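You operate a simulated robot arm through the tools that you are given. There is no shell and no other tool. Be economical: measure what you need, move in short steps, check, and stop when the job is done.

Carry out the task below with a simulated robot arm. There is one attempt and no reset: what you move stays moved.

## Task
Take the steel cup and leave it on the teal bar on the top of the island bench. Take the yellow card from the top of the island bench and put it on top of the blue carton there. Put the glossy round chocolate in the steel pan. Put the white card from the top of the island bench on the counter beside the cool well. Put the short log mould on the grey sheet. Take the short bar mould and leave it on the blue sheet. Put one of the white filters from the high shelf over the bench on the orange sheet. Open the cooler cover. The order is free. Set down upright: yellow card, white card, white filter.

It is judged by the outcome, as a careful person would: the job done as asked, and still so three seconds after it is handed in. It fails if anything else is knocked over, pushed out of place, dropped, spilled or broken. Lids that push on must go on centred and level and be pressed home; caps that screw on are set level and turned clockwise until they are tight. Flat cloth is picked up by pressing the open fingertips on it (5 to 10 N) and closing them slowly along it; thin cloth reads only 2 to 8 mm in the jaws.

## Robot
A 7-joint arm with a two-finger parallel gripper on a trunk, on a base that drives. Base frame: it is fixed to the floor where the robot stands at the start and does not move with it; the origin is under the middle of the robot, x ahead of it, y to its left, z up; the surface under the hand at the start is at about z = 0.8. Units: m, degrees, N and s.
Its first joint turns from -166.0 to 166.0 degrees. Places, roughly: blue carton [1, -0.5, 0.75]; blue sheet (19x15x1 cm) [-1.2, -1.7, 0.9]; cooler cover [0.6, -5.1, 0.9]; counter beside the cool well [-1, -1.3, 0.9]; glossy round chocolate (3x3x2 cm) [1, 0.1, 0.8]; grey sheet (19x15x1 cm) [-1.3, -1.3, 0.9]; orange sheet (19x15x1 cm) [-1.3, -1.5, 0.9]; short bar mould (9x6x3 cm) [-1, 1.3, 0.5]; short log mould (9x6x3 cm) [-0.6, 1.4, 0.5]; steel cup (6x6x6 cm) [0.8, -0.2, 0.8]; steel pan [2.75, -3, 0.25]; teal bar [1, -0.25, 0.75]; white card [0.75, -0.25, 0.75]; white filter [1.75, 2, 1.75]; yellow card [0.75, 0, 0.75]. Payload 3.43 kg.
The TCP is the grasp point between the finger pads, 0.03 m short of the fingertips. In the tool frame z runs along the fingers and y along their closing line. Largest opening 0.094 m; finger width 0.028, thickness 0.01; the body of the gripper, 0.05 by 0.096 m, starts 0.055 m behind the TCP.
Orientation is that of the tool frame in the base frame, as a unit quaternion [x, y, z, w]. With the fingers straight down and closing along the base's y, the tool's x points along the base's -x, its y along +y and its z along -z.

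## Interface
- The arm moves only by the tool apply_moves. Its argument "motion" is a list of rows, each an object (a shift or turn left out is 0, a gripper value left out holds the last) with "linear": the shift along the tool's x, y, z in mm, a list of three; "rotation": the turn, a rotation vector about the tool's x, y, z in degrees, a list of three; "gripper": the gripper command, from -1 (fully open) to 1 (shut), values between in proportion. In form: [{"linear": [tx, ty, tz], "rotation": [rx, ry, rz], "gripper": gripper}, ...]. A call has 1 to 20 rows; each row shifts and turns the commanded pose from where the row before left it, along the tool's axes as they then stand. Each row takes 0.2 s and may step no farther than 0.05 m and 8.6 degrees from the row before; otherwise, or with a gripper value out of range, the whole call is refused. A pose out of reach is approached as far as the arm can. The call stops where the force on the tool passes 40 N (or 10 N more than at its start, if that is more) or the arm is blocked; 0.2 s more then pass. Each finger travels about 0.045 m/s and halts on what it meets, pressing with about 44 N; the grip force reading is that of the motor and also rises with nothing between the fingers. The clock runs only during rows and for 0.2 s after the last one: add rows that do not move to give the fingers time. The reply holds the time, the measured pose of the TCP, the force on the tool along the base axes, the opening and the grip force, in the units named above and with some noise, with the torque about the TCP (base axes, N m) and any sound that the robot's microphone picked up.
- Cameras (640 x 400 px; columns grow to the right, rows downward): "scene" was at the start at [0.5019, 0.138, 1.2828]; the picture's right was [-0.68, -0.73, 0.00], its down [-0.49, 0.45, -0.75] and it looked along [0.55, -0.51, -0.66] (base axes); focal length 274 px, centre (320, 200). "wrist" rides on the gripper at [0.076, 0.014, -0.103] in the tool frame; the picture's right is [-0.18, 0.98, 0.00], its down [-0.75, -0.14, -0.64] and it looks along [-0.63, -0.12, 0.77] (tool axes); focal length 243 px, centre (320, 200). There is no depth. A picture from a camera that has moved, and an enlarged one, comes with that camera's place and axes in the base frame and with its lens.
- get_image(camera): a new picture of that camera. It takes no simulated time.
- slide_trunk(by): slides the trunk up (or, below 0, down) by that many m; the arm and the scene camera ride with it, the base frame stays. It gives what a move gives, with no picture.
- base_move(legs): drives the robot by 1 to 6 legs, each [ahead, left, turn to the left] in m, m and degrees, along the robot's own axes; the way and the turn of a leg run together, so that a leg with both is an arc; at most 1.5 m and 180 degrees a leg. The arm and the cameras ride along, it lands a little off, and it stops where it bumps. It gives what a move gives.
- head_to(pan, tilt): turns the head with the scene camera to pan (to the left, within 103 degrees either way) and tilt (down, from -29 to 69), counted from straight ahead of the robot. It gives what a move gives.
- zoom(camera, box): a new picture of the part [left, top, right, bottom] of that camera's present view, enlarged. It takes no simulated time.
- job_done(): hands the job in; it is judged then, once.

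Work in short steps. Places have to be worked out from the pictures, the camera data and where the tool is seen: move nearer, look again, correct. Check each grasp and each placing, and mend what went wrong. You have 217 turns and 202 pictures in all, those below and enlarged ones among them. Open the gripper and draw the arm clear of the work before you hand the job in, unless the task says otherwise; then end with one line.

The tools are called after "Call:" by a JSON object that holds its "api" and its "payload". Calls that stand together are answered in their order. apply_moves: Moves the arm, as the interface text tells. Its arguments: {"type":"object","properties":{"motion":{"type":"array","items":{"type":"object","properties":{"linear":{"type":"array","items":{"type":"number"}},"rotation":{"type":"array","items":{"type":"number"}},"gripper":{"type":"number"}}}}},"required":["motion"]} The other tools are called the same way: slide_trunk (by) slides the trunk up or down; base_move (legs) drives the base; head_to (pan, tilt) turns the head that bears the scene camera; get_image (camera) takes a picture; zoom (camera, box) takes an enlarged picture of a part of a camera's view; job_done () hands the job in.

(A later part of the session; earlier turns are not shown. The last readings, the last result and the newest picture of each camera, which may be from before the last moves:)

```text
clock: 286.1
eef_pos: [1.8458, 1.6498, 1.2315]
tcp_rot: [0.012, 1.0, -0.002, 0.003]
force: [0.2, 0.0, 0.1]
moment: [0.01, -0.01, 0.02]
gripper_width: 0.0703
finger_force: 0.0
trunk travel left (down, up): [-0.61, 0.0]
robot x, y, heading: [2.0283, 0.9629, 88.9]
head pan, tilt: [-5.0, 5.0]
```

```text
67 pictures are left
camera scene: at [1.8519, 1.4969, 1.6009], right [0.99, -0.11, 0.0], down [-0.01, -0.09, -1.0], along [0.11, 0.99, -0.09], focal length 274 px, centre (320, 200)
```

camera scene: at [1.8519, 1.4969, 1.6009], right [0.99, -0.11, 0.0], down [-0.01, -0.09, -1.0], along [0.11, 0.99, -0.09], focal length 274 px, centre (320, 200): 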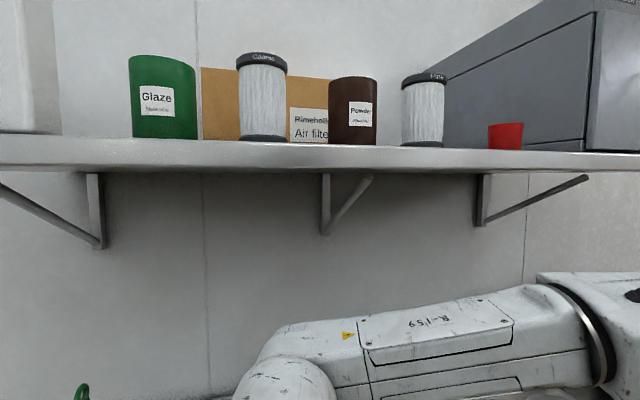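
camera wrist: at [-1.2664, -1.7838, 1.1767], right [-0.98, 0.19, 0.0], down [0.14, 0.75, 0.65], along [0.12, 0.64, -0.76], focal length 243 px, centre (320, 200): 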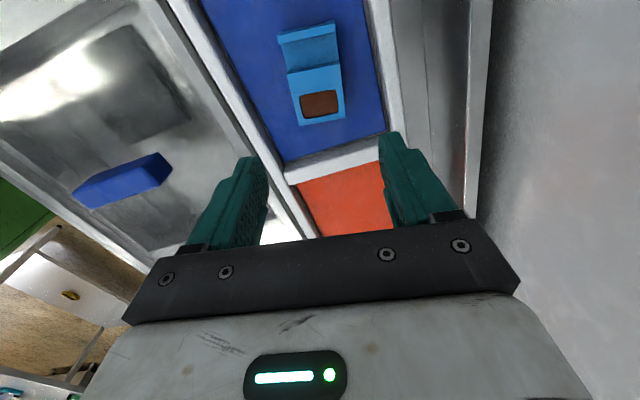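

Filter A ("Coarse") stands at ≈(1.815, 1.881), base ≈1.647, Ø≈7 cm, near the shelf edge. I back off, level the tool forward (θ→180°, pitch 80°), and raise it.

Call:
{"api": "base_move", "payload": {"legs": [[-0.3, 0, 0]]}}

Call:
{"api": "apply_moves", "payload": {"motion": [{"rotation": [0, 0, 8.2]}, {"rotation": [0, 0, 8.2]}, {"rotation": [0, 0, 8.2]}, {"rotation": [0, 0, 8.2]}, {"rotation": [0, 0, 8.2]}, {"rotation": [0, 0, 8.2]}, {"rotation": [0, 0, 8.2]}, {"rotation": [0, 0, 8.2]}, {"rotation": [0, 0, 8.2]}, {"rotation": [0, 0, 8.2]}, {"rotation": [0, 0, 8.2], "gripper": -1}, {}]}}

Call:
{"api": "apply_moves", "payload": {"motion": [{"linear": [0, 0, -40], "rotation": [0, 8, 0]}, {"rotation": [0, 8, 0]}, {"rotation": [0, 8, 0]}, {"rotation": [0, 8, 0]}, {"rotation": [0, 8, 0]}, {"rotation": [0, 8, 0]}, {"rotation": [0, 8, 0]}, {"rotation": [0, 8, 0]}, {"rotation": [0, 8, 0]}, {"rotation": [0, 8, 0]}, {}]}}

Call:
{"api": "apply_moves", "payload": {"motion": [{"linear": [44, 0, -8]}, {"linear": [44, 0, -8]}, {"linear": [44, 0, -8]}, {"linear": [44, 0, -8]}, {"linear": [44, 0, -8]}, {"linear": [44, 0, -8]}, {"linear": [44, 0, -8]}, {"linear": [44, 0, -8]}, {"linear": [44, 0, -8]}, {}]}}

Call:
{"api": "get_image", "payload": {"camera": "wrist"}}

```text
clock: 288.2
eef_pos: [1.8403, 1.3501, 1.231]
tcp_rot: [0.013, 1.0, -0.002, 0.003]
force: [-0.8, -0.2, -0.3]
moment: [-0.02, 0.0, -0.02]
gripper_width: 0.0702
finger_force: 0.1
trunk travel left (down, up): [-0.61, 0.0]
robot x, y, heading: [2.0253, 0.6598, 88.7]
head pan, tilt: [-5.0, 5.0]
```

```text
clock: 290.8
eef_pos: [1.8403, 1.3499, 1.2317]
tcp_rot: [0.718, 0.696, 0.001, 0.004]
force: [0.2, -0.1, -1.0]
moment: [-0.01, -0.03, -0.01]
gripper_width: 0.0939
finger_force: 0.0
trunk travel left (down, up): [-0.61, 0.0]
robot x, y, heading: [2.0227, 0.6579, 88.7]
head pan, tilt: [-5.0, 5.0]
```

```text
clock: 293.2
eef_pos: [1.8386, 1.3503, 1.2712]
tcp_rot: [0.549, 0.536, 0.462, -0.445]
force: [-1.1, -0.2, -0.8]
moment: [-0.01, -0.02, -0.01]
gripper_width: 0.0939
finger_force: 0.0
trunk travel left (down, up): [-0.61, 0.0]
robot x, y, heading: [2.0238, 0.659, 88.9]
head pan, tilt: [-5.0, 5.0]
```

```text
clock: 294.6
eef_pos: [1.8689, 1.3792, 1.4688]
tcp_rot: [0.555, 0.566, 0.501, -0.348]
force: [0.7, -0.3, 0.4]
moment: [0.03, 0.01, 0.0]
gripper_width: 0.094
finger_force: 0.0
out of reach, approached as far as the arm can: row 2
trunk travel left (down, up): [-0.61, 0.0]
robot x, y, heading: [2.0239, 0.661, 88.4]
head pan, tilt: [-5.0, 5.0]
stopped in row 7: the arm was blocked; the commanded pose is now the measured one
```

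```text
66 pictures are left
camera wrist: at [1.855, 1.301, 1.5702], right [0.99, -0.17, 0.0], down [-0.13, -0.81, -0.58], along [0.1, 0.57, -0.82], focal length 243 px, centre (320, 200)
```

wrist: 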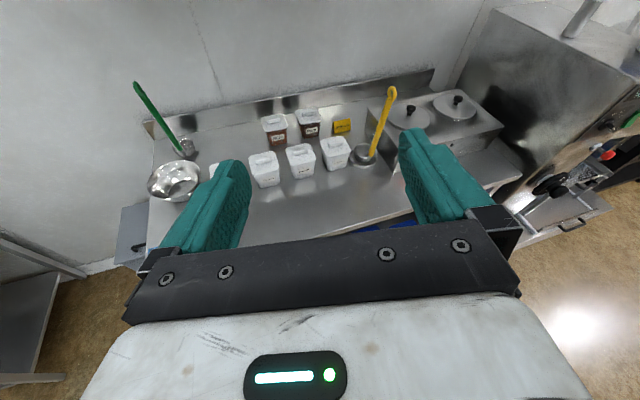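

The arm met the head (which sits on the left). I lower, shift the hand to the robot's right side, and re-square it before raising again.

Call:
{"api": "apply_moves", "payload": {"motion": [{"linear": [-38, -7, 10]}, {"linear": [-38, -7, 10]}, {"linear": [-38, -7, 10]}, {"linear": [-38, -7, 10]}, {"rotation": [4.5, 2.85, 4.35]}, {"rotation": [4.5, 2.85, 4.35]}, {"linear": [0, 45, 0]}, {"linear": [0, 45, 0]}, {"linear": [0, 45, 0]}, {"linear": [0, 45, 0]}, {"linear": [0, 45, 0]}, {"linear": [0, 45, 0]}, {"linear": [0, 45, 0]}, {"linear": [0, 45, 0]}, {}]}}

Call:
{"api": "apply_moves", "payload": {"motion": [{"linear": [44, 0, -8]}, {"linear": [44, 0, -8]}, {"linear": [44, 0, -8]}, {"linear": [44, 0, -8]}, {"linear": [44, 0, -8]}, {"linear": [44, 0, -8]}, {}]}}

```text
clock: 297.8
eef_pos: [1.9704, 1.4334, 1.2837]
tcp_rot: [0.547, 0.541, 0.446, -0.457]
force: [-0.4, -0.3, -0.2]
moment: [0.0, -0.01, -0.04]
gripper_width: 0.0945
finger_force: 0.0
out of reach, approached as far as the arm can: row 7, 8, 9, 10, 11, 12, 13, 14
trunk travel left (down, up): [-0.61, 0.0]
robot x, y, heading: [2.0241, 0.6594, 88.7]
head pan, tilt: [-5.0, 5.0]
```

```text
clock: 299.4
eef_pos: [1.9676, 1.4338, 1.5357]
tcp_rot: [0.54, 0.539, 0.452, -0.461]
force: [-0.2, 0.2, 0.0]
moment: [0.02, -0.03, -0.02]
gripper_width: 0.094
finger_force: 0.1
out of reach, approached as far as the arm can: row 1, 2
trunk travel left (down, up): [-0.61, 0.0]
robot x, y, heading: [2.026, 0.6565, 88.6]
head pan, tilt: [-5.0, 5.0]
```

It works now. Continue up to z≈1.71.

Call:
{"api": "apply_moves", "payload": {"motion": [{"linear": [43, 0, -7]}, {"linear": [43, 0, -7]}, {"linear": [43, 0, -7]}, {"linear": [43, 0, -7]}, {}]}}

Call:
{"api": "get_image", "payload": {"camera": "wrist"}}

```text
clock: 300.6
eef_pos: [1.9699, 1.4335, 1.7071]
tcp_rot: [0.54, 0.541, 0.451, -0.461]
force: [0.1, -0.5, -0.1]
moment: [0.01, 0.01, 0.0]
gripper_width: 0.094
finger_force: 0.0
trunk travel left (down, up): [-0.61, 0.0]
robot x, y, heading: [2.0231, 0.6602, 88.8]
head pan, tilt: [-5.0, 5.0]
```

```text
65 pictures are left
camera wrist: at [1.9863, 1.3452, 1.7997], right [0.98, -0.02, -0.19], down [-0.14, -0.76, -0.63], along [-0.13, 0.65, -0.75], focal length 243 px, centre (320, 200)
```

wrist: 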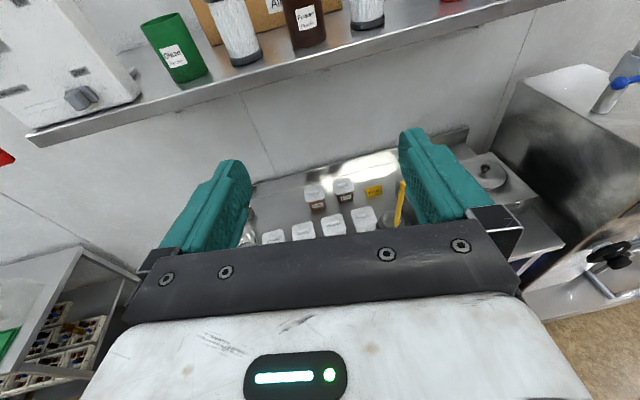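

Square and at height. Drive left/forward to line up with filter A.

Call:
{"api": "base_move", "payload": {"legs": [[0, 0.155, 0], [0.3, 0, 0]]}}

Call:
{"api": "get_image", "payload": {"camera": "wrist"}}

Call:
{"api": "get_image", "payload": {"camera": "scene"}}

```text
clock: 303.6
eef_pos: [1.8237, 1.7364, 1.7066]
tcp_rot: [0.539, 0.541, 0.451, -0.462]
force: [0.1, -0.6, -0.2]
moment: [0.01, 0.02, 0.0]
gripper_width: 0.0941
finger_force: 0.0
trunk travel left (down, up): [-0.61, 0.0]
robot x, y, heading: [1.8781, 0.9608, 88.7]
head pan, tilt: [-5.0, 5.0]
```

```text
64 pictures are left
camera wrist: at [1.839, 1.6479, 1.7992], right [0.98, -0.02, -0.19], down [-0.14, -0.76, -0.63], along [-0.13, 0.65, -0.75], focal length 243 px, centre (320, 200)
```

wrist: 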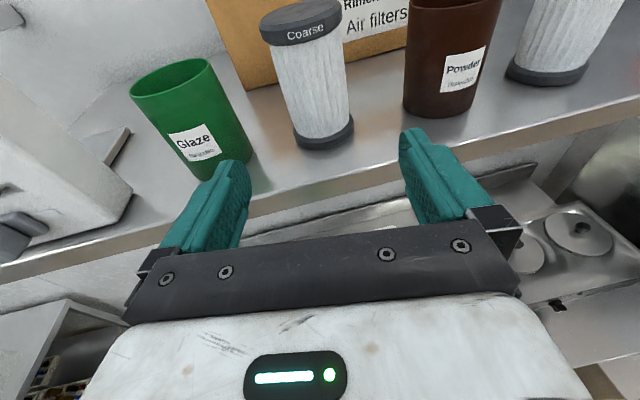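

```text
63 pictures are left
camera scene: at [1.6998, 1.5, 1.6009], right [0.99, -0.11, 0.0], down [-0.01, -0.09, -1.0], along [0.11, 0.99, -0.09], focal length 274 px, centre (320, 200)
```

scene: 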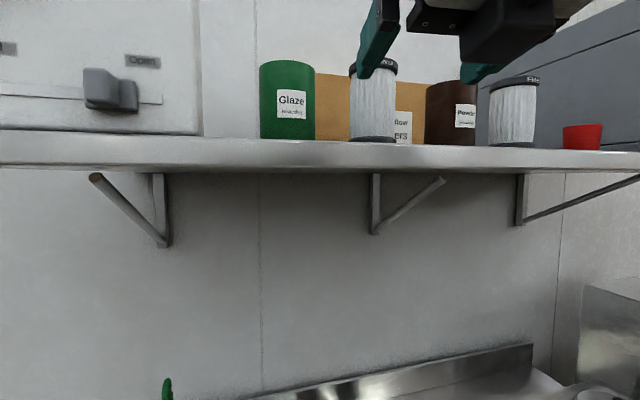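

Filter centre confirmed (1.817, 1.878). Advance with the arm.

Call:
{"api": "apply_moves", "payload": {"motion": [{"linear": [6, -3, 34.5]}, {"linear": [6, -3, 34.5]}, {"linear": [6, 0, 34.5]}, {}]}}

Call:
{"api": "get_image", "payload": {"camera": "wrist"}}

```text
clock: 304.6
eef_pos: [1.8166, 1.8414, 1.7078]
tcp_rot: [0.539, 0.541, 0.451, -0.462]
force: [-0.6, 0.0, 0.2]
moment: [0.06, 0.01, 0.0]
gripper_width: 0.0943
finger_force: 0.0
trunk travel left (down, up): [-0.61, 0.0]
robot x, y, heading: [1.8768, 0.9593, 89.1]
head pan, tilt: [-5.0, 5.0]
```

```text
62 pictures are left
camera wrist: at [1.8311, 1.7532, 1.8011], right [0.98, -0.02, -0.19], down [-0.14, -0.76, -0.64], along [-0.13, 0.65, -0.75], focal length 243 px, centre (320, 200)
```

wrist: 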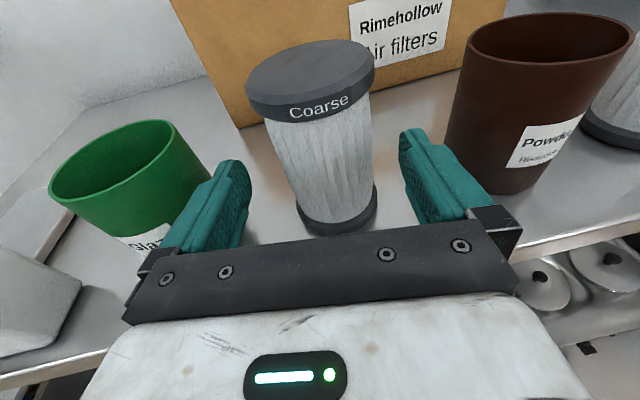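

Filter lies between the fingers. Advance 35 mm more and close.

Call:
{"api": "apply_moves", "payload": {"motion": [{"linear": [6, 0, 34]}, {}]}}

Call:
{"api": "apply_moves", "payload": {"motion": [{"gripper": -0.5}, {"gripper": -0.2}, {"gripper": 1}, {}, {}]}}

Call:
{"api": "get_image", "payload": {"camera": "wrist"}}

```text
clock: 305.2
eef_pos: [1.8174, 1.8768, 1.7087]
tcp_rot: [0.539, 0.541, 0.452, -0.461]
force: [-0.7, 0.5, 0.8]
moment: [0.01, 0.0, 0.0]
gripper_width: 0.0938
finger_force: 0.2
trunk travel left (down, up): [-0.61, 0.0]
robot x, y, heading: [1.8767, 0.966, 88.9]
head pan, tilt: [-5.0, 5.0]
```

```text
clock: 306.4
eef_pos: [1.8168, 1.8754, 1.7095]
tcp_rot: [0.539, 0.541, 0.45, -0.462]
force: [-0.4, 0.3, -0.2]
moment: [-0.02, -0.04, -0.01]
gripper_width: 0.0693
finger_force: 44.3
trunk travel left (down, up): [-0.61, 0.0]
robot x, y, heading: [1.8751, 0.9594, 88.9]
head pan, tilt: [-5.0, 5.0]
```

```text
61 pictures are left
camera wrist: at [1.8331, 1.7875, 1.8008], right [0.98, -0.02, -0.19], down [-0.14, -0.76, -0.63], along [-0.13, 0.65, -0.75], focal length 243 px, centre (320, 200)
```

wrist: 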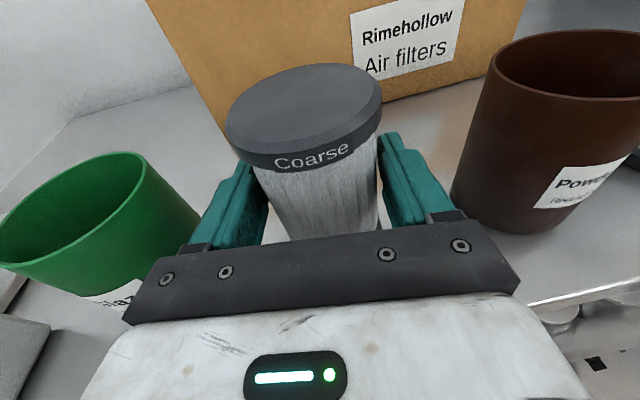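

Held. Lift, and back out.

Call:
{"api": "apply_moves", "payload": {"motion": [{"linear": [12, 0, -2]}, {"linear": [20, 0, -3.5]}, {"linear": [10, 0, -2]}, {}]}}

Call:
{"api": "base_move", "payload": {"legs": [[-0.45, 0, 0]]}}

Call:
{"api": "slide_trunk", "payload": {"by": -0.16}}

Call:
{"api": "apply_moves", "payload": {"motion": [{"linear": [-43, 0, 8]}, {"linear": [-43, 0, 8]}, {"linear": [-43, 0, 8]}, {"linear": [-43, 0, 8]}, {"linear": [-43, 0, 8]}, {"linear": [-43, 0, 8]}, {"linear": [-43, 0, 8]}, {"linear": [-43, 0, 8]}, {"linear": [-43, 0, 8]}, {}]}}

Call:
{"api": "get_image", "payload": {"camera": "wrist"}}

```text
clock: 307.4
eef_pos: [1.8164, 1.8749, 1.7498]
tcp_rot: [0.539, 0.541, 0.451, -0.462]
force: [-1.0, 0.1, -1.2]
moment: [0.03, -0.03, -0.01]
gripper_width: 0.069
finger_force: 44.4
trunk travel left (down, up): [-0.61, 0.0]
robot x, y, heading: [1.8746, 0.9648, 88.8]
head pan, tilt: [-5.0, 5.0]
```

```text
clock: 310.2
eef_pos: [1.8033, 1.4212, 1.751]
tcp_rot: [0.537, 0.542, 0.45, -0.463]
force: [0.2, -0.8, -1.5]
moment: [0.01, -0.01, 0.03]
gripper_width: 0.0687
finger_force: 44.1
trunk travel left (down, up): [-0.61, 0.0]
robot x, y, heading: [1.8678, 0.5065, 89.1]
head pan, tilt: [-5.0, 5.0]
```

```text
clock: 312.0
eef_pos: [1.8024, 1.4206, 1.5905]
tcp_rot: [0.538, 0.542, 0.45, -0.463]
force: [0.0, 0.3, -1.3]
moment: [-0.01, -0.03, 0.02]
gripper_width: 0.0687
finger_force: 43.7
trunk travel left (down, up): [-0.45, 0.16]
robot x, y, heading: [1.8724, 0.505, 89.1]
head pan, tilt: [-5.0, 5.0]
```

```text
clock: 314.2
eef_pos: [1.7996, 1.4294, 1.1976]
tcp_rot: [0.538, 0.542, 0.45, -0.463]
force: [0.2, -0.6, 0.2]
moment: [-0.03, 0.01, -0.03]
gripper_width: 0.0681
finger_force: 44.5
trunk travel left (down, up): [-0.45, 0.16]
robot x, y, heading: [1.8669, 0.5098, 89.0]
head pan, tilt: [-5.0, 5.0]
```

```text
60 pictures are left
camera wrist: at [1.8162, 1.341, 1.2897], right [0.98, -0.02, -0.19], down [-0.14, -0.76, -0.64], along [-0.14, 0.65, -0.75], focal length 243 px, centre (320, 200)
```

wrist: 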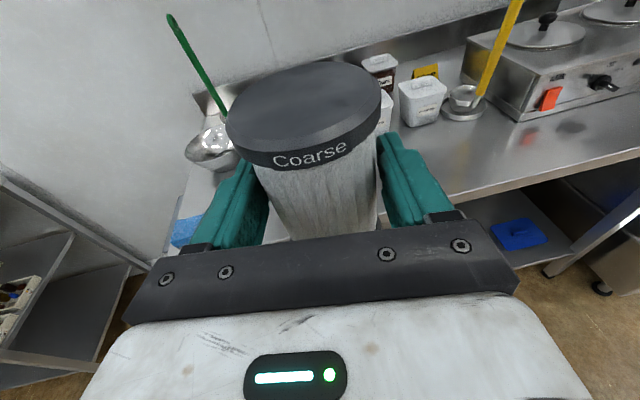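

Filter upright in hand. Retract the arm a bit and drive around to the tray counter.

Call:
{"api": "apply_moves", "payload": {"motion": [{"linear": [-7, 0, -39]}, {"linear": [-7, 0, -39]}, {"linear": [-7, 0, -39]}, {"linear": [-7, 0, -39]}, {"linear": [-7, 0, -39]}, {}]}}

Call:
{"api": "base_move", "payload": {"legs": [[0, 0, 91], [0, -0.14, 0], [1.5, 0, 0], [0.28, 0, 0]]}}

Call:
{"api": "base_move", "payload": {"legs": [[0, 1.5, 0], [0, 0.55, 0]]}}

Call:
{"api": "get_image", "payload": {"camera": "wrist"}}

```text
clock: 315.6
eef_pos: [1.8046, 1.2987, 1.1974]
tcp_rot: [0.538, 0.542, 0.45, -0.463]
force: [0.4, 0.0, -0.3]
moment: [0.01, -0.01, -0.01]
gripper_width: 0.0683
finger_force: 44.2
out of reach, approached as far as the arm can: row 4, 5
trunk travel left (down, up): [-0.45, 0.16]
robot x, y, heading: [1.8727, 0.5035, 88.9]
head pan, tilt: [-5.0, 5.0]
```

```text
clock: 329.1
eef_pos: [-0.6541, 0.6469, 1.1967]
tcp_rot: [0.007, 0.764, -0.001, -0.646]
force: [1.0, 1.0, -1.1]
moment: [0.01, -0.02, -0.04]
gripper_width: 0.0674
finger_force: 43.8
trunk travel left (down, up): [-0.45, 0.16]
robot x, y, heading: [0.1394, 0.6907, 177.3]
head pan, tilt: [-5.0, 5.0]
```

```text
clock: 339.1
eef_pos: [-0.7455, -1.3473, 1.1961]
tcp_rot: [0.007, 0.764, 0.0, -0.645]
force: [-0.1, -0.6, -0.8]
moment: [0.02, -0.01, 0.0]
gripper_width: 0.066
finger_force: 43.9
trunk travel left (down, up): [-0.45, 0.16]
robot x, y, heading: [0.0442, -1.3033, 177.3]
head pan, tilt: [-5.0, 5.0]
```

```text
59 pictures are left
camera wrist: at [-0.6579, -1.3323, 1.2887], right [0.04, 0.98, -0.19], down [0.76, -0.15, -0.63], along [-0.65, -0.12, -0.75], focal length 243 px, centre (320, 200)
```

wrist: 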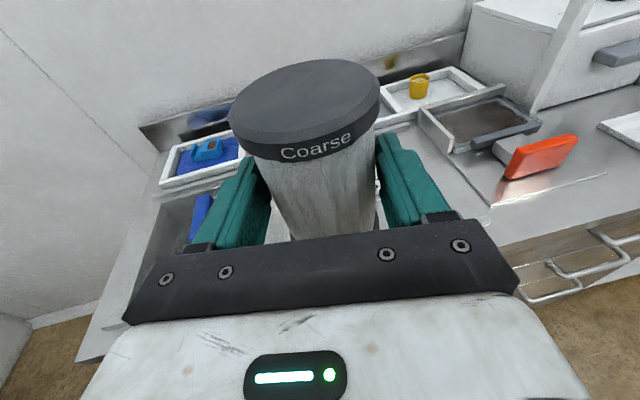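

Correct heading, then drive in front of the orange sheet.

Call:
{"api": "base_move", "payload": {"legs": [[0, 0, 2.4], [0, 0.12, 0], [0.4, 0, 0]]}}

Call:
{"api": "head_to", "payload": {"pan": 0, "tilt": 45}}

Call:
{"api": "get_image", "payload": {"camera": "scene"}}

```text
clock: 342.8
eef_pos: [-1.1448, -1.4893, 1.1965]
tcp_rot: [-0.005, 0.764, -0.011, -0.645]
force: [0.2, 0.2, -0.7]
moment: [0.01, -0.01, -0.01]
gripper_width: 0.0661
finger_force: 43.7
trunk travel left (down, up): [-0.45, 0.16]
robot x, y, heading: [-0.3551, -1.4213, 179.2]
head pan, tilt: [-5.0, 5.0]
```

```text
clock: 343.9
eef_pos: [-1.1446, -1.4875, 1.1968]
tcp_rot: [-0.005, 0.764, -0.011, -0.645]
force: [0.4, -0.2, -0.5]
moment: [-0.03, -0.02, 0.01]
gripper_width: 0.0658
finger_force: 44.4
trunk travel left (down, up): [-0.45, 0.16]
robot x, y, heading: [-0.3548, -1.4195, 179.3]
head pan, tilt: [0.0, 45.0]
```

```text
58 pictures are left
camera scene: at [-0.8825, -1.6086, 1.378], right [0.01, 1.0, 0.0], down [0.71, -0.01, -0.71], along [-0.71, 0.01, -0.71], focal length 274 px, centre (320, 200)
```

scene: 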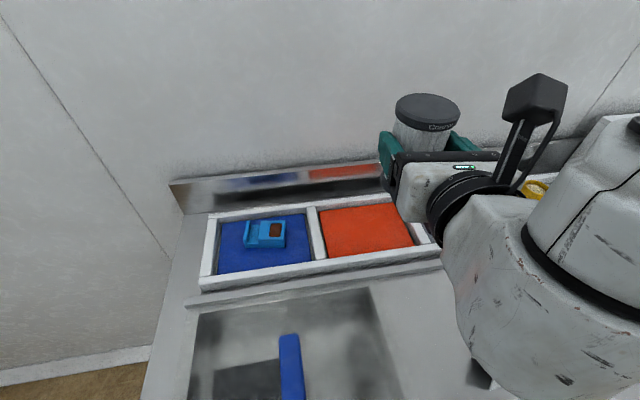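

Orange centre (−1.275, −1.504). Move over it and lower part-way.

Call:
{"api": "apply_moves", "payload": {"motion": [{"linear": [7.5, -5, 42.7]}, {"linear": [7.5, -5, 42.7]}, {"linear": [7.5, -5, 42.7]}, {"linear": [-44, 0, 7.7]}, {"linear": [-44, 0, 7.7]}, {"linear": [-44, 0, 7.7]}, {"linear": [-44, 0, 7.7]}, {}]}}

Call:
{"api": "get_image", "payload": {"camera": "scene"}}

Call:
{"api": "get_image", "payload": {"camera": "wrist"}}

```text
clock: 345.7
eef_pos: [-1.2727, -1.5382, 1.0423]
tcp_rot: [0.0, 0.766, -0.005, -0.643]
force: [0.4, 0.7, -0.6]
moment: [0.03, 0.01, 0.03]
gripper_width: 0.0657
finger_force: 44.3
out of reach, approached as far as the arm can: row 5, 6, 7
trunk travel left (down, up): [-0.45, 0.16]
robot x, y, heading: [-0.3555, -1.4171, 179.1]
head pan, tilt: [0.0, 45.0]
```

```text
57 pictures are left
camera scene: at [-0.8826, -1.6087, 1.3778], right [0.01, 1.0, 0.0], down [0.71, -0.01, -0.71], along [-0.71, 0.01, -0.71], focal length 274 px, centre (320, 200)
```

scene: 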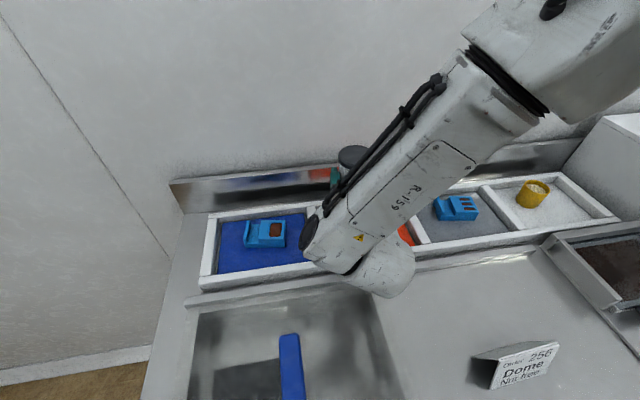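

```text
56 pictures are left
camera wrist: at [-1.1856, -1.5218, 1.1351], right [0.03, 0.98, -0.19], down [0.76, -0.14, -0.63], along [-0.64, -0.13, -0.75], focal length 243 px, centre (320, 200)
```

wrist: 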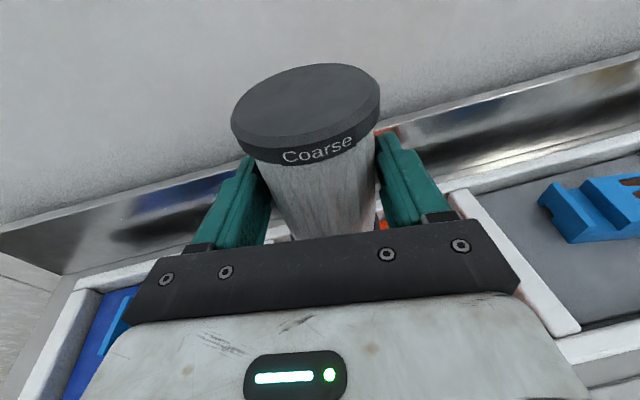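

TCP drifted to y −1.538; shift +34 mm in y, then use the trunk for lowering.

Call:
{"api": "apply_moves", "payload": {"motion": [{"linear": [0, 17, 0]}, {"linear": [0, 17, 0]}, {}]}}

Call:
{"api": "slide_trunk", "payload": {"by": -0.06}}

Call:
{"api": "get_image", "payload": {"camera": "wrist"}}

Call:
{"api": "get_image", "payload": {"camera": "scene"}}

```text
clock: 346.5
eef_pos: [-1.2671, -1.5284, 1.0577]
tcp_rot: [-0.001, 0.766, -0.006, -0.643]
force: [0.5, 0.8, -1.5]
moment: [0.0, -0.01, -0.02]
gripper_width: 0.0659
finger_force: 44.1
out of reach, approached as far as the arm can: row 1, 2
trunk travel left (down, up): [-0.45, 0.16]
robot x, y, heading: [-0.3551, -1.4192, 179.2]
head pan, tilt: [0.0, 45.0]
```

```text
clock: 347.5
eef_pos: [-1.267, -1.5275, 0.9987]
tcp_rot: [-0.001, 0.765, -0.007, -0.644]
force: [-0.1, 0.2, -1.0]
moment: [0.02, 0.01, -0.01]
gripper_width: 0.066
finger_force: 44.2
trunk travel left (down, up): [-0.39, 0.22]
robot x, y, heading: [-0.3547, -1.4191, 179.4]
head pan, tilt: [0.0, 45.0]
```

```text
55 pictures are left
camera wrist: at [-1.1796, -1.512, 1.0912], right [0.02, 0.98, -0.19], down [0.76, -0.14, -0.63], along [-0.65, -0.13, -0.75], focal length 243 px, centre (320, 200)
```

wrist: 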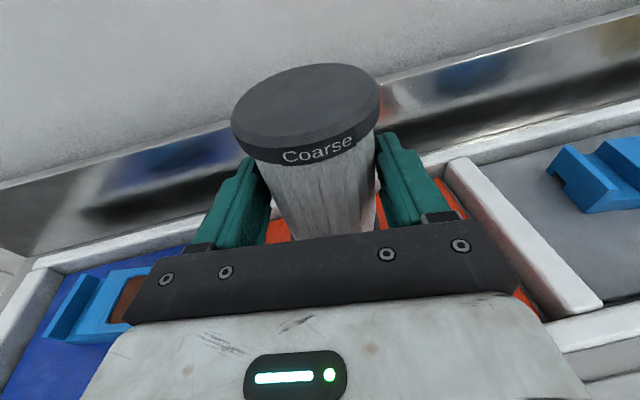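

```text
54 pictures are left
camera scene: at [-0.8824, -1.6087, 1.3179], right [0.01, 1.0, 0.0], down [0.71, -0.01, -0.71], along [-0.71, 0.01, -0.71], focal length 274 px, centre (320, 200)
```

scene: 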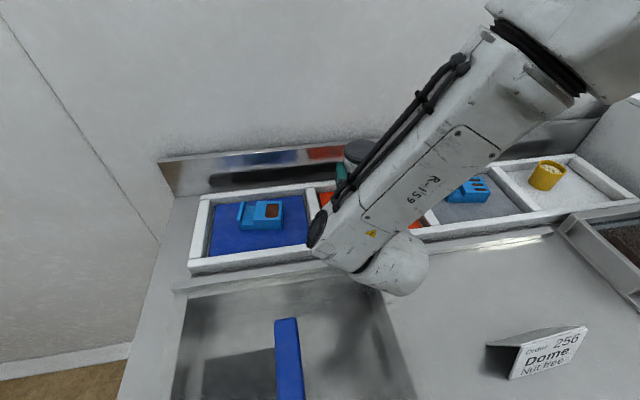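

Use the base for the remaining y shift, then lower with the trunk.

Call:
{"api": "base_move", "payload": {"legs": [[0.008, -0.025, 0]]}}

Call:
{"api": "slide_trunk", "payload": {"by": -0.035}}

Call:
{"api": "get_image", "payload": {"camera": "wrist"}}

```text
clock: 348.3
eef_pos: [-1.2742, -1.5025, 0.9989]
tcp_rot: [-0.002, 0.766, -0.007, -0.643]
force: [-0.4, -0.7, -1.1]
moment: [0.0, -0.03, -0.03]
gripper_width: 0.0659
finger_force: 43.3
trunk travel left (down, up): [-0.39, 0.22]
robot x, y, heading: [-0.364, -1.3955, 179.3]
head pan, tilt: [0.0, 45.0]
```

```text
clock: 349.1
eef_pos: [-1.2754, -1.5027, 0.9648]
tcp_rot: [-0.001, 0.764, -0.006, -0.645]
force: [-3.3, 0.2, 7.4]
moment: [0.2, 0.46, 0.08]
gripper_width: 0.0657
finger_force: 44.0
trunk travel left (down, up): [-0.355, 0.255]
robot x, y, heading: [-0.3642, -1.3939, 179.4]
head pan, tilt: [0.0, 45.0]
```

```text
53 pictures are left
camera wrist: at [-1.1877, -1.4865, 1.0573], right [0.02, 0.98, -0.19], down [0.76, -0.14, -0.63], along [-0.65, -0.13, -0.75], focal length 243 px, centre (320, 200)
```

wrist: 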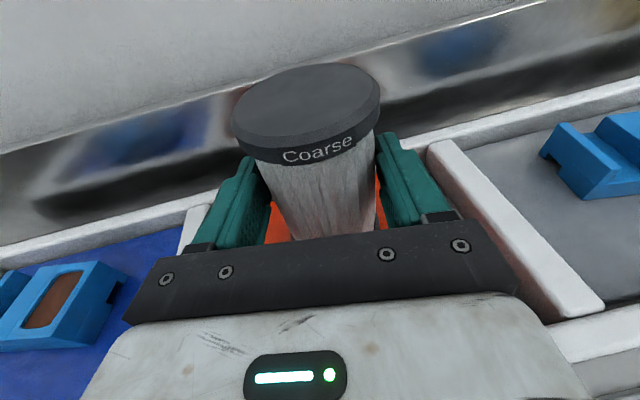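

Contact at the filter's far edge (7 N). Seat it a few mm more.

Call:
{"api": "slide_trunk", "payload": {"by": -0.004}}

```text
clock: 349.6
eef_pos: [-1.2747, -1.5018, 0.9635]
tcp_rot: [-0.001, 0.762, -0.006, -0.647]
force: [2.2, 0.1, 31.9]
moment: [0.39, 0.59, -0.14]
gripper_width: 0.0659
finger_force: 44.1
trunk travel left (down, up): [-0.351, 0.259]
robot x, y, heading: [-0.3636, -1.3941, 179.2]
head pan, tilt: [0.0, 45.0]
```

Seated. Open slowly.

Call:
{"api": "apply_moves", "payload": {"motion": [{"gripper": -0.5}, {"gripper": -0.7}, {"gripper": -0.95}, {}, {}]}}

Call:
{"api": "get_image", "payload": {"camera": "wrist"}}

```text
clock: 350.8
eef_pos: [-1.2756, -1.5024, 0.9594]
tcp_rot: [-0.002, 0.766, -0.007, -0.643]
force: [-0.6, 0.2, 0.1]
moment: [-0.01, -0.03, 0.01]
gripper_width: 0.0917
finger_force: 0.1
trunk travel left (down, up): [-0.351, 0.259]
robot x, y, heading: [-0.364, -1.3907, 179.2]
head pan, tilt: [0.0, 45.0]
```

```text
52 pictures are left
camera wrist: at [-1.1873, -1.4865, 1.0521], right [0.02, 0.98, -0.19], down [0.76, -0.14, -0.63], along [-0.65, -0.13, -0.75], focal length 243 px, centre (320, 200)
```

wrist: 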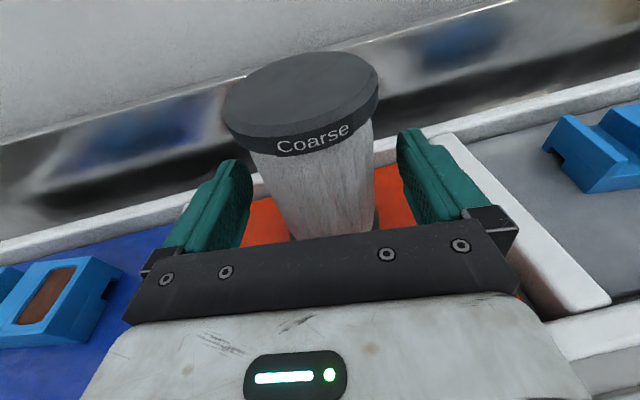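

Free. Back out 9 cm, raise, and check.

Call:
{"api": "base_move", "payload": {"legs": [[-0.09, 0, 0]]}}

Call:
{"api": "slide_trunk", "payload": {"by": 0.2}}

Call:
{"api": "base_move", "payload": {"legs": [[-0.4, 0, 0]]}}

Call:
{"api": "get_image", "payload": {"camera": "scene"}}

Call:
{"api": "get_image", "payload": {"camera": "wrist"}}

```text
clock: 351.9
eef_pos: [-1.1845, -1.5054, 0.9589]
tcp_rot: [-0.002, 0.766, -0.007, -0.643]
force: [0.0, -0.7, 0.2]
moment: [0.0, 0.0, 0.03]
gripper_width: 0.0918
finger_force: 0.1
trunk travel left (down, up): [-0.351, 0.259]
robot x, y, heading: [-0.2753, -1.3989, 179.2]
head pan, tilt: [0.0, 45.0]
```

```text
clock: 354.1
eef_pos: [-1.1836, -1.5057, 1.1588]
tcp_rot: [-0.003, 0.766, -0.008, -0.643]
force: [0.5, 0.1, 0.0]
moment: [-0.01, 0.0, -0.01]
gripper_width: 0.0918
finger_force: 0.1
trunk travel left (down, up): [-0.551, 0.059]
robot x, y, heading: [-0.2711, -1.3937, 179.4]
head pan, tilt: [0.0, 45.0]
```

```text
clock: 356.6
eef_pos: [-0.7849, -1.5059, 1.1596]
tcp_rot: [0.0, 0.765, -0.006, -0.644]
force: [-0.4, -0.2, 0.7]
moment: [0.01, -0.02, 0.02]
gripper_width: 0.0917
finger_force: 0.0
trunk travel left (down, up): [-0.551, 0.059]
robot x, y, heading: [0.1265, -1.4017, 179.2]
head pan, tilt: [0.0, 45.0]
```

```text
51 pictures are left
camera scene: at [-0.401, -1.5879, 1.4789], right [0.01, 1.0, 0.0], down [0.71, -0.01, -0.71], along [-0.71, 0.01, -0.71], focal length 274 px, centre (320, 200)
```

scene: 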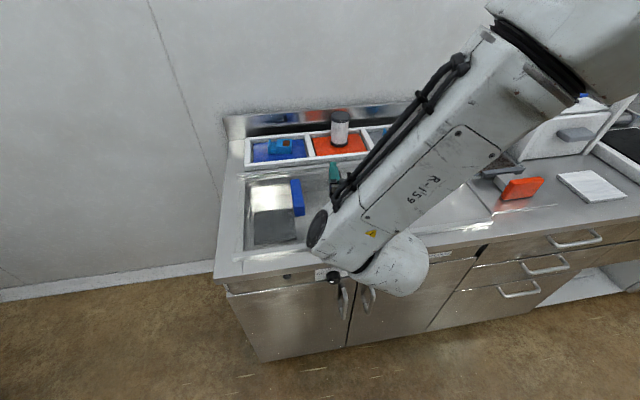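

```text
50 pictures are left
camera wrist: at [-0.698, -1.4904, 1.2521], right [0.02, 0.98, -0.19], down [0.76, -0.14, -0.63], along [-0.65, -0.13, -0.75], focal length 243 px, centre (320, 200)
```

wrist: 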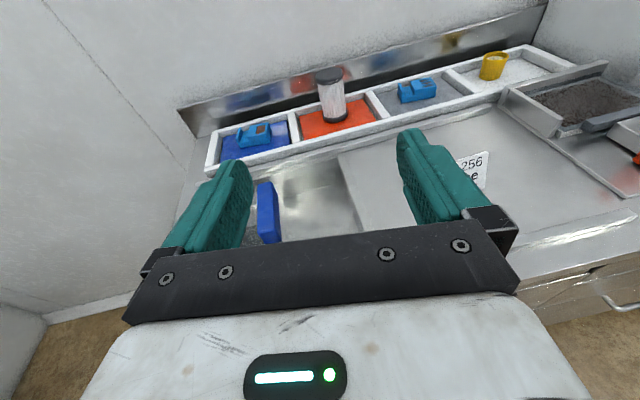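

Filter stands on the orange sheet. Now the chocolate: return the tool to vertical and drive to the island.

Call:
{"api": "apply_moves", "payload": {"motion": [{"linear": [0, 0, -30], "rotation": [0, -8, 0]}, {"linear": [0, 0, -30], "rotation": [0, -8, 0]}, {"linear": [0, 0, -30], "rotation": [0, -8, 0]}, {"rotation": [0, -8, 0]}, {"rotation": [0, -8, 0]}, {"rotation": [0, -8, 0]}, {"rotation": [0, -8, 0]}, {"rotation": [0, -8, 0]}, {"rotation": [0, -8, 0]}, {"rotation": [0, -8, 0], "gripper": -0.3}, {}]}}

Call:
{"api": "base_move", "payload": {"legs": [[0, 0, -90], [1.48, 0.05, 0], [0, 0, -89]]}}

Call:
{"api": "head_to", "payload": {"pan": -10, "tilt": 45}}

Call:
{"api": "get_image", "payload": {"camera": "scene"}}

Call:
{"api": "get_image", "payload": {"camera": "wrist"}}

```text
clock: 359.0
eef_pos: [-0.6996, -1.5049, 1.1868]
tcp_rot: [-0.005, 1.0, -0.004, 0.001]
force: [0.2, -0.3, -0.5]
moment: [0.02, 0.03, 0.01]
gripper_width: 0.0612
finger_force: 0.1
trunk travel left (down, up): [-0.551, 0.059]
robot x, y, heading: [0.1262, -1.4034, 179.0]
head pan, tilt: [0.0, 45.0]
```

```text
clock: 374.0
eef_pos: [1.0296, 0.1157, 1.1881]
tcp_rot: [1.0, -0.03, 0.001, -0.004]
force: [-0.5, 0.2, -0.2]
moment: [0.02, 0.0, 0.0]
gripper_width: 0.061
finger_force: 0.0
trunk travel left (down, up): [-0.551, 0.059]
robot x, y, heading: [0.1965, 0.0657, -4.9]
head pan, tilt: [0.0, 45.0]
```

```text
clock: 374.7
eef_pos: [1.0295, 0.1154, 1.1863]
tcp_rot: [1.0, -0.03, 0.002, -0.005]
force: [0.5, -0.4, 0.1]
moment: [-0.04, 0.02, -0.02]
gripper_width: 0.0612
finger_force: 0.1
trunk travel left (down, up): [-0.551, 0.059]
robot x, y, heading: [0.1959, 0.0701, -4.8]
head pan, tilt: [-10.0, 45.0]
```

```text
49 pictures are left
camera scene: at [0.7308, 0.2051, 1.4789], right [-0.25, -0.97, 0.0], down [-0.68, 0.18, -0.71], along [0.68, -0.18, -0.71], focal length 274 px, centre (320, 200)
```

scene: 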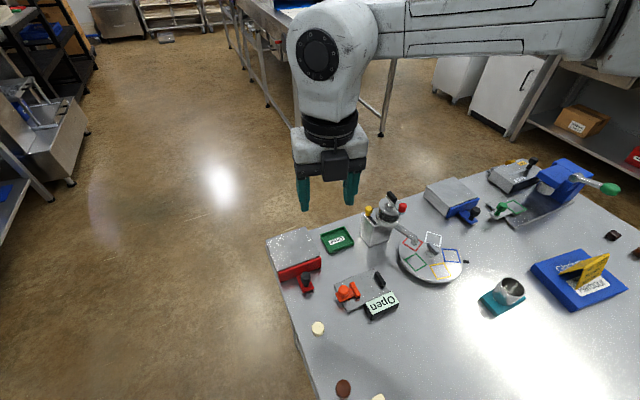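

```text
48 pictures are left
camera wrist: at [1.1043, 0.0962, 1.29], right [-0.24, -0.97, -0.01], down [-0.75, 0.18, 0.64], along [-0.62, 0.16, -0.77], focal length 243 px, centre (320, 200)
```

wrist: 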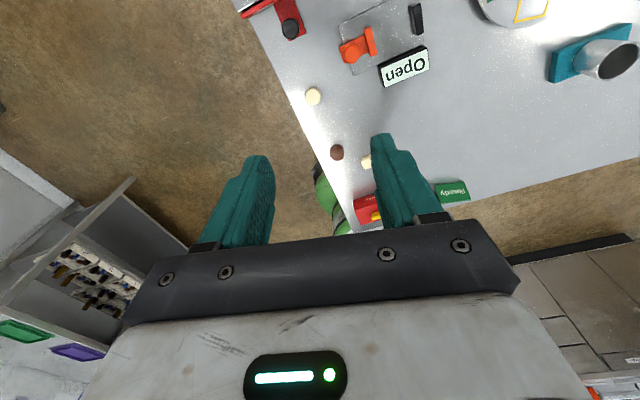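

Chocolate at (0.968, 0.148). Move above it and lower part-way.

Call:
{"api": "apply_moves", "payload": {"motion": [{"linear": [-32, -14, 0]}, {"linear": [-31.5, -14, 0]}, {"linear": [0, 0, 45]}, {"linear": [0, 0, 45]}, {"linear": [0, 0, 45]}, {"linear": [0, 0, 45]}, {"linear": [0, 0, 45]}, {"linear": [0, 0, 35]}, {}]}}

Call:
{"api": "get_image", "payload": {"camera": "wrist"}}

```text
clock: 376.7
eef_pos: [0.9702, 0.1507, 0.9261]
tcp_rot: [1.0, -0.03, 0.002, -0.005]
force: [0.0, 0.1, 0.4]
moment: [-0.02, 0.02, 0.0]
gripper_width: 0.0612
finger_force: 0.0
trunk travel left (down, up): [-0.551, 0.059]
robot x, y, heading: [0.1952, 0.0678, -4.6]
head pan, tilt: [-10.0, 45.0]
```

```text
47 pictures are left
camera wrist: at [1.0453, 0.1311, 1.0288], right [-0.24, -0.97, -0.01], down [-0.75, 0.18, 0.64], along [-0.62, 0.16, -0.77], focal length 243 px, centre (320, 200)
```

wrist: 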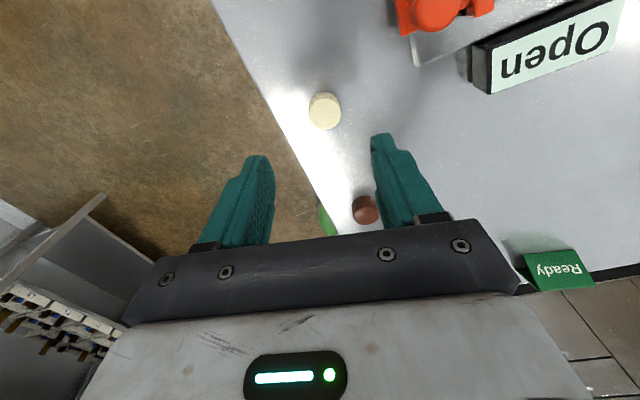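

Call:
{"api": "apply_moves", "payload": {"motion": [{"linear": [0, 3.5, 40]}, {"linear": [0, 0, 35]}, {"linear": [0, 0, 14]}, {}]}}

Call:
{"api": "zoom", "payload": {"camera": "wrist", "box": [200, 100, 440, 260]}}

```text
clock: 377.7
eef_pos: [0.9684, 0.1474, 0.8395]
tcp_rot: [1.0, -0.03, 0.001, -0.004]
force: [0.1, -1.3, 0.2]
moment: [0.02, -0.01, 0.02]
gripper_width: 0.061
finger_force: 0.0
trunk travel left (down, up): [-0.551, 0.059]
robot x, y, heading: [0.1975, 0.0663, -5.0]
head pan, tilt: [-10.0, 45.0]
```

```text
2.50 times, centred on (320, 180) of wrist
camera zoom: at [1.0432, 0.127, 0.9419], right [-0.24, -0.97, -0.01], down [-0.75, 0.18, 0.64], along [-0.62, 0.16, -0.77], focal length 606 px, centre (320, 250)
```

zoom: 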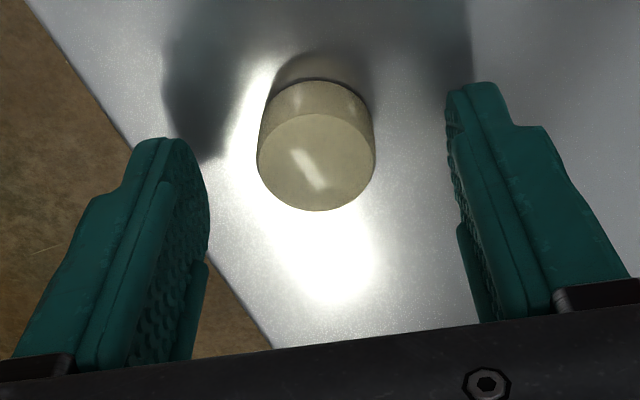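

Clearly glossy. Lower 4 mm, close, lift.

Call:
{"api": "apply_moves", "payload": {"motion": [{"linear": [0, 0, 4]}, {"gripper": 0.2}, {"gripper": 1}, {}, {}]}}

Call:
{"api": "apply_moves", "payload": {"motion": [{"linear": [0, 0, -20]}, {"linear": [0, 0, -40]}, {"linear": [0, 0, -45]}, {"linear": [0, 0, -45]}, {"linear": [0, 0, -45]}, {"linear": [0, 0, -45]}, {}]}}

Call:
{"api": "zoom", "payload": {"camera": "wrist", "box": [200, 80, 440, 240]}}

```text
clock: 378.9
eef_pos: [0.9678, 0.146, 0.8349]
tcp_rot: [1.0, -0.029, 0.001, -0.004]
force: [-0.4, -0.4, 0.6]
moment: [-0.05, 0.0, 0.0]
gripper_width: 0.025
finger_force: 43.8
trunk travel left (down, up): [-0.551, 0.059]
robot x, y, heading: [0.1953, 0.0686, -4.4]
head pan, tilt: [-10.0, 45.0]
```

```text
clock: 380.5
eef_pos: [0.9665, 0.1411, 1.0768]
tcp_rot: [1.0, -0.03, 0.002, -0.005]
force: [0.1, -1.1, -0.6]
moment: [0.01, 0.0, -0.01]
gripper_width: 0.0238
finger_force: 44.1
trunk travel left (down, up): [-0.551, 0.059]
robot x, y, heading: [0.1974, 0.0676, -5.0]
head pan, tilt: [-10.0, 45.0]
```

```text
2.50 times, centred on (320, 160) of wrist
camera zoom: at [1.0413, 0.1225, 1.1788], right [-0.24, -0.97, -0.01], down [-0.74, 0.18, 0.64], along [-0.62, 0.16, -0.77], focal length 606 px, centre (320, 300)
```

zoom: 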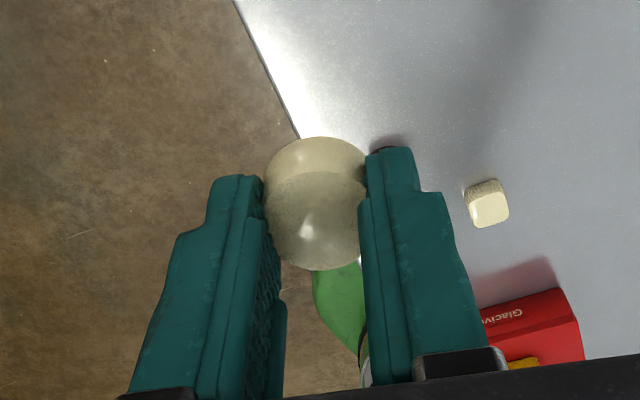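

Held near the tips; I check whether the grip width is stable.

Call:
{"api": "apply_moves", "payload": {"motion": [{}, {}, {}, {}, {}, {}]}}

Call:
{"api": "zoom", "payload": {"camera": "scene", "box": [270, 160, 430, 280]}}

```text
clock: 381.9
eef_pos: [0.9678, 0.1414, 1.0762]
tcp_rot: [1.0, -0.03, 0.001, -0.005]
force: [-0.5, -0.5, -0.3]
moment: [0.0, 0.0, -0.01]
gripper_width: 0.0234
finger_force: 44.1
trunk travel left (down, up): [-0.551, 0.059]
robot x, y, heading: [0.1956, 0.0674, -4.6]
head pan, tilt: [-10.0, 45.0]
```

```text
3.33 times, centred on (350, 220) of scene
camera zoom: at [0.7307, 0.2051, 1.4789], right [-0.25, -0.97, 0.0], down [-0.68, 0.18, -0.71], along [0.68, -0.18, -0.71], focal length 915 px, centre (220, 133)
```

zoom: 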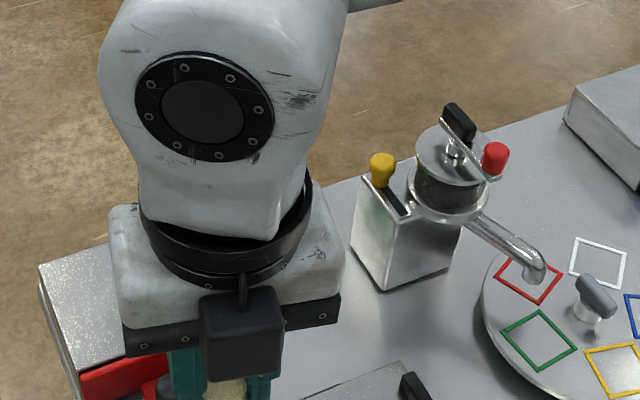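

It is slowly slipping. I set it back down on the bench and re-grip it better centred.

Call:
{"api": "apply_moves", "payload": {"motion": [{"linear": [0, 0, 45]}, {"linear": [0, 0, 45]}, {"linear": [0, 0, 45]}, {"linear": [0, 0, 45]}, {"linear": [0, 0, 40]}, {"linear": [0, 0, 13]}, {"linear": [0, 0, 3]}, {}]}}

Call:
{"api": "zoom", "payload": {"camera": "wrist", "box": [200, 80, 440, 240]}}

```text
clock: 383.7
eef_pos: [0.9668, 0.146, 0.8377]
tcp_rot: [1.0, -0.03, 0.001, -0.005]
force: [0.8, 0.4, -0.4]
moment: [-0.01, 0.03, -0.02]
gripper_width: 0.0271
finger_force: 43.3
trunk travel left (down, up): [-0.551, 0.059]
robot x, y, heading: [0.2019, 0.0678, -4.6]
head pan, tilt: [-10.0, 45.0]
```

```text
2.50 times, centred on (320, 160) of wrist
camera zoom: at [1.0424, 0.1267, 0.941], right [-0.24, -0.97, -0.01], down [-0.75, 0.18, 0.64], along [-0.62, 0.16, -0.77], focal length 606 px, centre (320, 300)
```

zoom: 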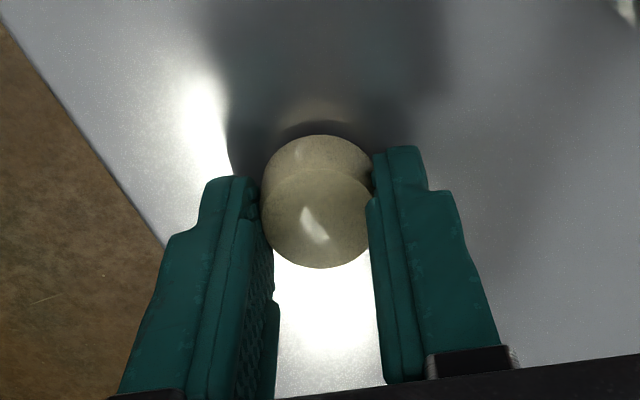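

Open, lower to the table surface, shift 3 mm forward, and re-grip lower on its side.

Call:
{"api": "apply_moves", "payload": {"motion": [{"gripper": 0.1}, {}, {"linear": [3, 0, 5]}, {"linear": [0, 0, 2]}, {}]}}

Call:
{"api": "apply_moves", "payload": {"motion": [{"gripper": 0.3}, {"gripper": 1}, {}, {}, {}, {}]}}

Call:
{"api": "zoom", "payload": {"camera": "wrist", "box": [200, 80, 440, 240]}}

```text
clock: 384.9
eef_pos: [0.9715, 0.1465, 0.8321]
tcp_rot: [1.0, -0.03, 0.001, -0.005]
force: [0.2, 0.0, -0.2]
moment: [-0.02, 0.01, 0.0]
gripper_width: 0.0423
finger_force: 0.1
trunk travel left (down, up): [-0.551, 0.059]
robot x, y, heading: [0.1953, 0.0657, -4.7]
head pan, tilt: [-10.0, 45.0]
```

```text
clock: 386.3
eef_pos: [0.9717, 0.1463, 0.8317]
tcp_rot: [1.0, -0.03, 0.001, -0.004]
force: [-0.3, -1.6, -0.5]
moment: [-0.01, 0.02, -0.01]
gripper_width: 0.0273
finger_force: 43.7
trunk travel left (down, up): [-0.551, 0.059]
robot x, y, heading: [0.1952, 0.0686, -4.7]
head pan, tilt: [-10.0, 45.0]
```

```text
2.50 times, centred on (320, 160) of wrist
camera zoom: at [1.0463, 0.1269, 0.9344], right [-0.24, -0.97, -0.01], down [-0.75, 0.18, 0.64], along [-0.62, 0.16, -0.77], focal length 606 px, centre (320, 300)
```

zoom: 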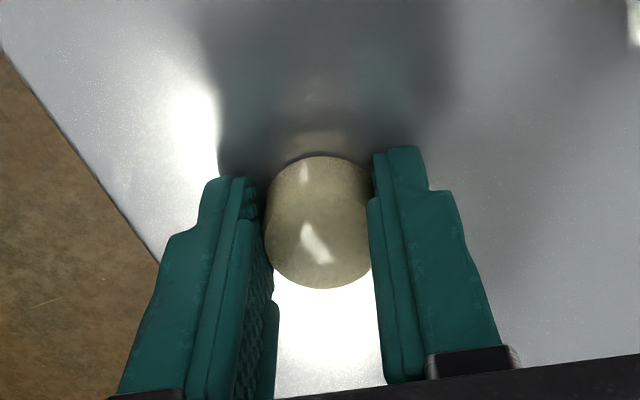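

Width 27.3 mm now, deeper in the jaws. Lift and check stability.

Call:
{"api": "apply_moves", "payload": {"motion": [{"linear": [0, 0, -20]}, {"linear": [0, 0, -40]}, {"linear": [0, 0, -40]}, {}, {}, {}, {}]}}

Call:
{"api": "apply_moves", "payload": {"motion": [{}, {}, {}, {}, {}, {}, {}, {}]}}

```text
clock: 387.9
eef_pos: [0.9758, 0.1435, 0.9314]
tcp_rot: [1.0, -0.029, 0.001, -0.004]
force: [-0.4, 0.1, 0.7]
moment: [0.02, 0.0, 0.0]
gripper_width: 0.0273
finger_force: 44.6
trunk travel left (down, up): [-0.551, 0.059]
robot x, y, heading: [0.1993, 0.0655, -4.6]
head pan, tilt: [-10.0, 45.0]
```

```text
clock: 389.7
eef_pos: [0.9754, 0.1441, 0.9311]
tcp_rot: [1.0, -0.03, 0.002, -0.004]
force: [0.1, 0.8, 0.1]
moment: [0.0, -0.02, -0.01]
gripper_width: 0.0272
finger_force: 44.1
trunk travel left (down, up): [-0.551, 0.059]
robot x, y, heading: [0.1964, 0.0654, -4.6]
head pan, tilt: [-10.0, 45.0]
```

Stable. Raise, back off, turn right and travel south, then look toward the pan area.

Call:
{"api": "apply_moves", "payload": {"motion": [{"linear": [0, 0, -45]}, {"linear": [0, 0, -45]}, {"linear": [0, 0, -45]}, {"linear": [0, 0, -45]}, {"linear": [0, 0, -40]}, {}]}}

Call:
{"api": "base_move", "payload": {"legs": [[-0.18, 0, 0], [0, 0, -85], [1.5, 0, 0], [0, 0, 50]]}}

Call:
{"api": "head_to", "payload": {"pan": 0, "tilt": 20}}

Call:
{"api": "get_image", "payload": {"camera": "scene"}}

```text
clock: 391.1
eef_pos: [0.9717, 0.1466, 1.1531]
tcp_rot: [1.0, -0.029, 0.001, -0.005]
force: [0.1, 0.1, -0.7]
moment: [0.01, 0.0, 0.02]
gripper_width: 0.0272
finger_force: 44.1
trunk travel left (down, up): [-0.551, 0.059]
robot x, y, heading: [0.1958, 0.0672, -4.7]
head pan, tilt: [-10.0, 45.0]
```

```text
clock: 405.5
eef_pos: [0.6791, -1.8212, 1.1532]
tcp_rot: [0.94, -0.341, 0.003, -0.004]
force: [0.0, 0.4, -0.1]
moment: [-0.01, -0.03, 0.02]
gripper_width: 0.0273
finger_force: 44.0
trunk travel left (down, up): [-0.551, 0.059]
robot x, y, heading: [0.0107, -1.4255, -41.2]
head pan, tilt: [-10.0, 45.0]
```

```text
clock: 406.4
eef_pos: [0.6791, -1.8199, 1.1532]
tcp_rot: [0.94, -0.341, 0.002, -0.003]
force: [-0.6, 0.7, -0.2]
moment: [0.0, 0.0, 0.0]
gripper_width: 0.0275
finger_force: 44.2
trunk travel left (down, up): [-0.551, 0.059]
robot x, y, heading: [0.0107, -1.4222, -41.3]
head pan, tilt: [0.0, 20.0]
```

```text
41 pictures are left
camera scene: at [0.5395, -1.6287, 1.5175], right [-0.66, -0.75, 0.0], down [-0.26, 0.23, -0.94], along [0.71, -0.62, -0.34], focal length 274 px, centre (320, 200)
```

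scene: 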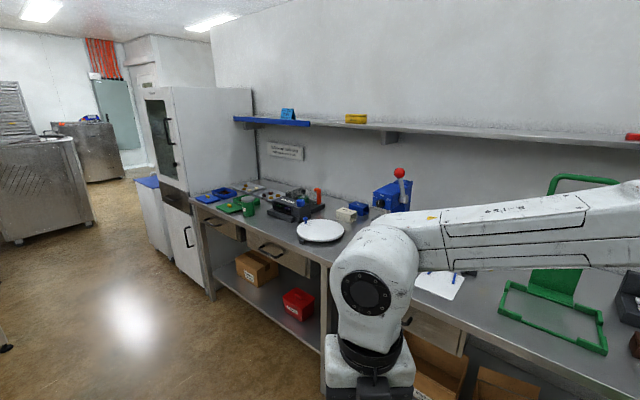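

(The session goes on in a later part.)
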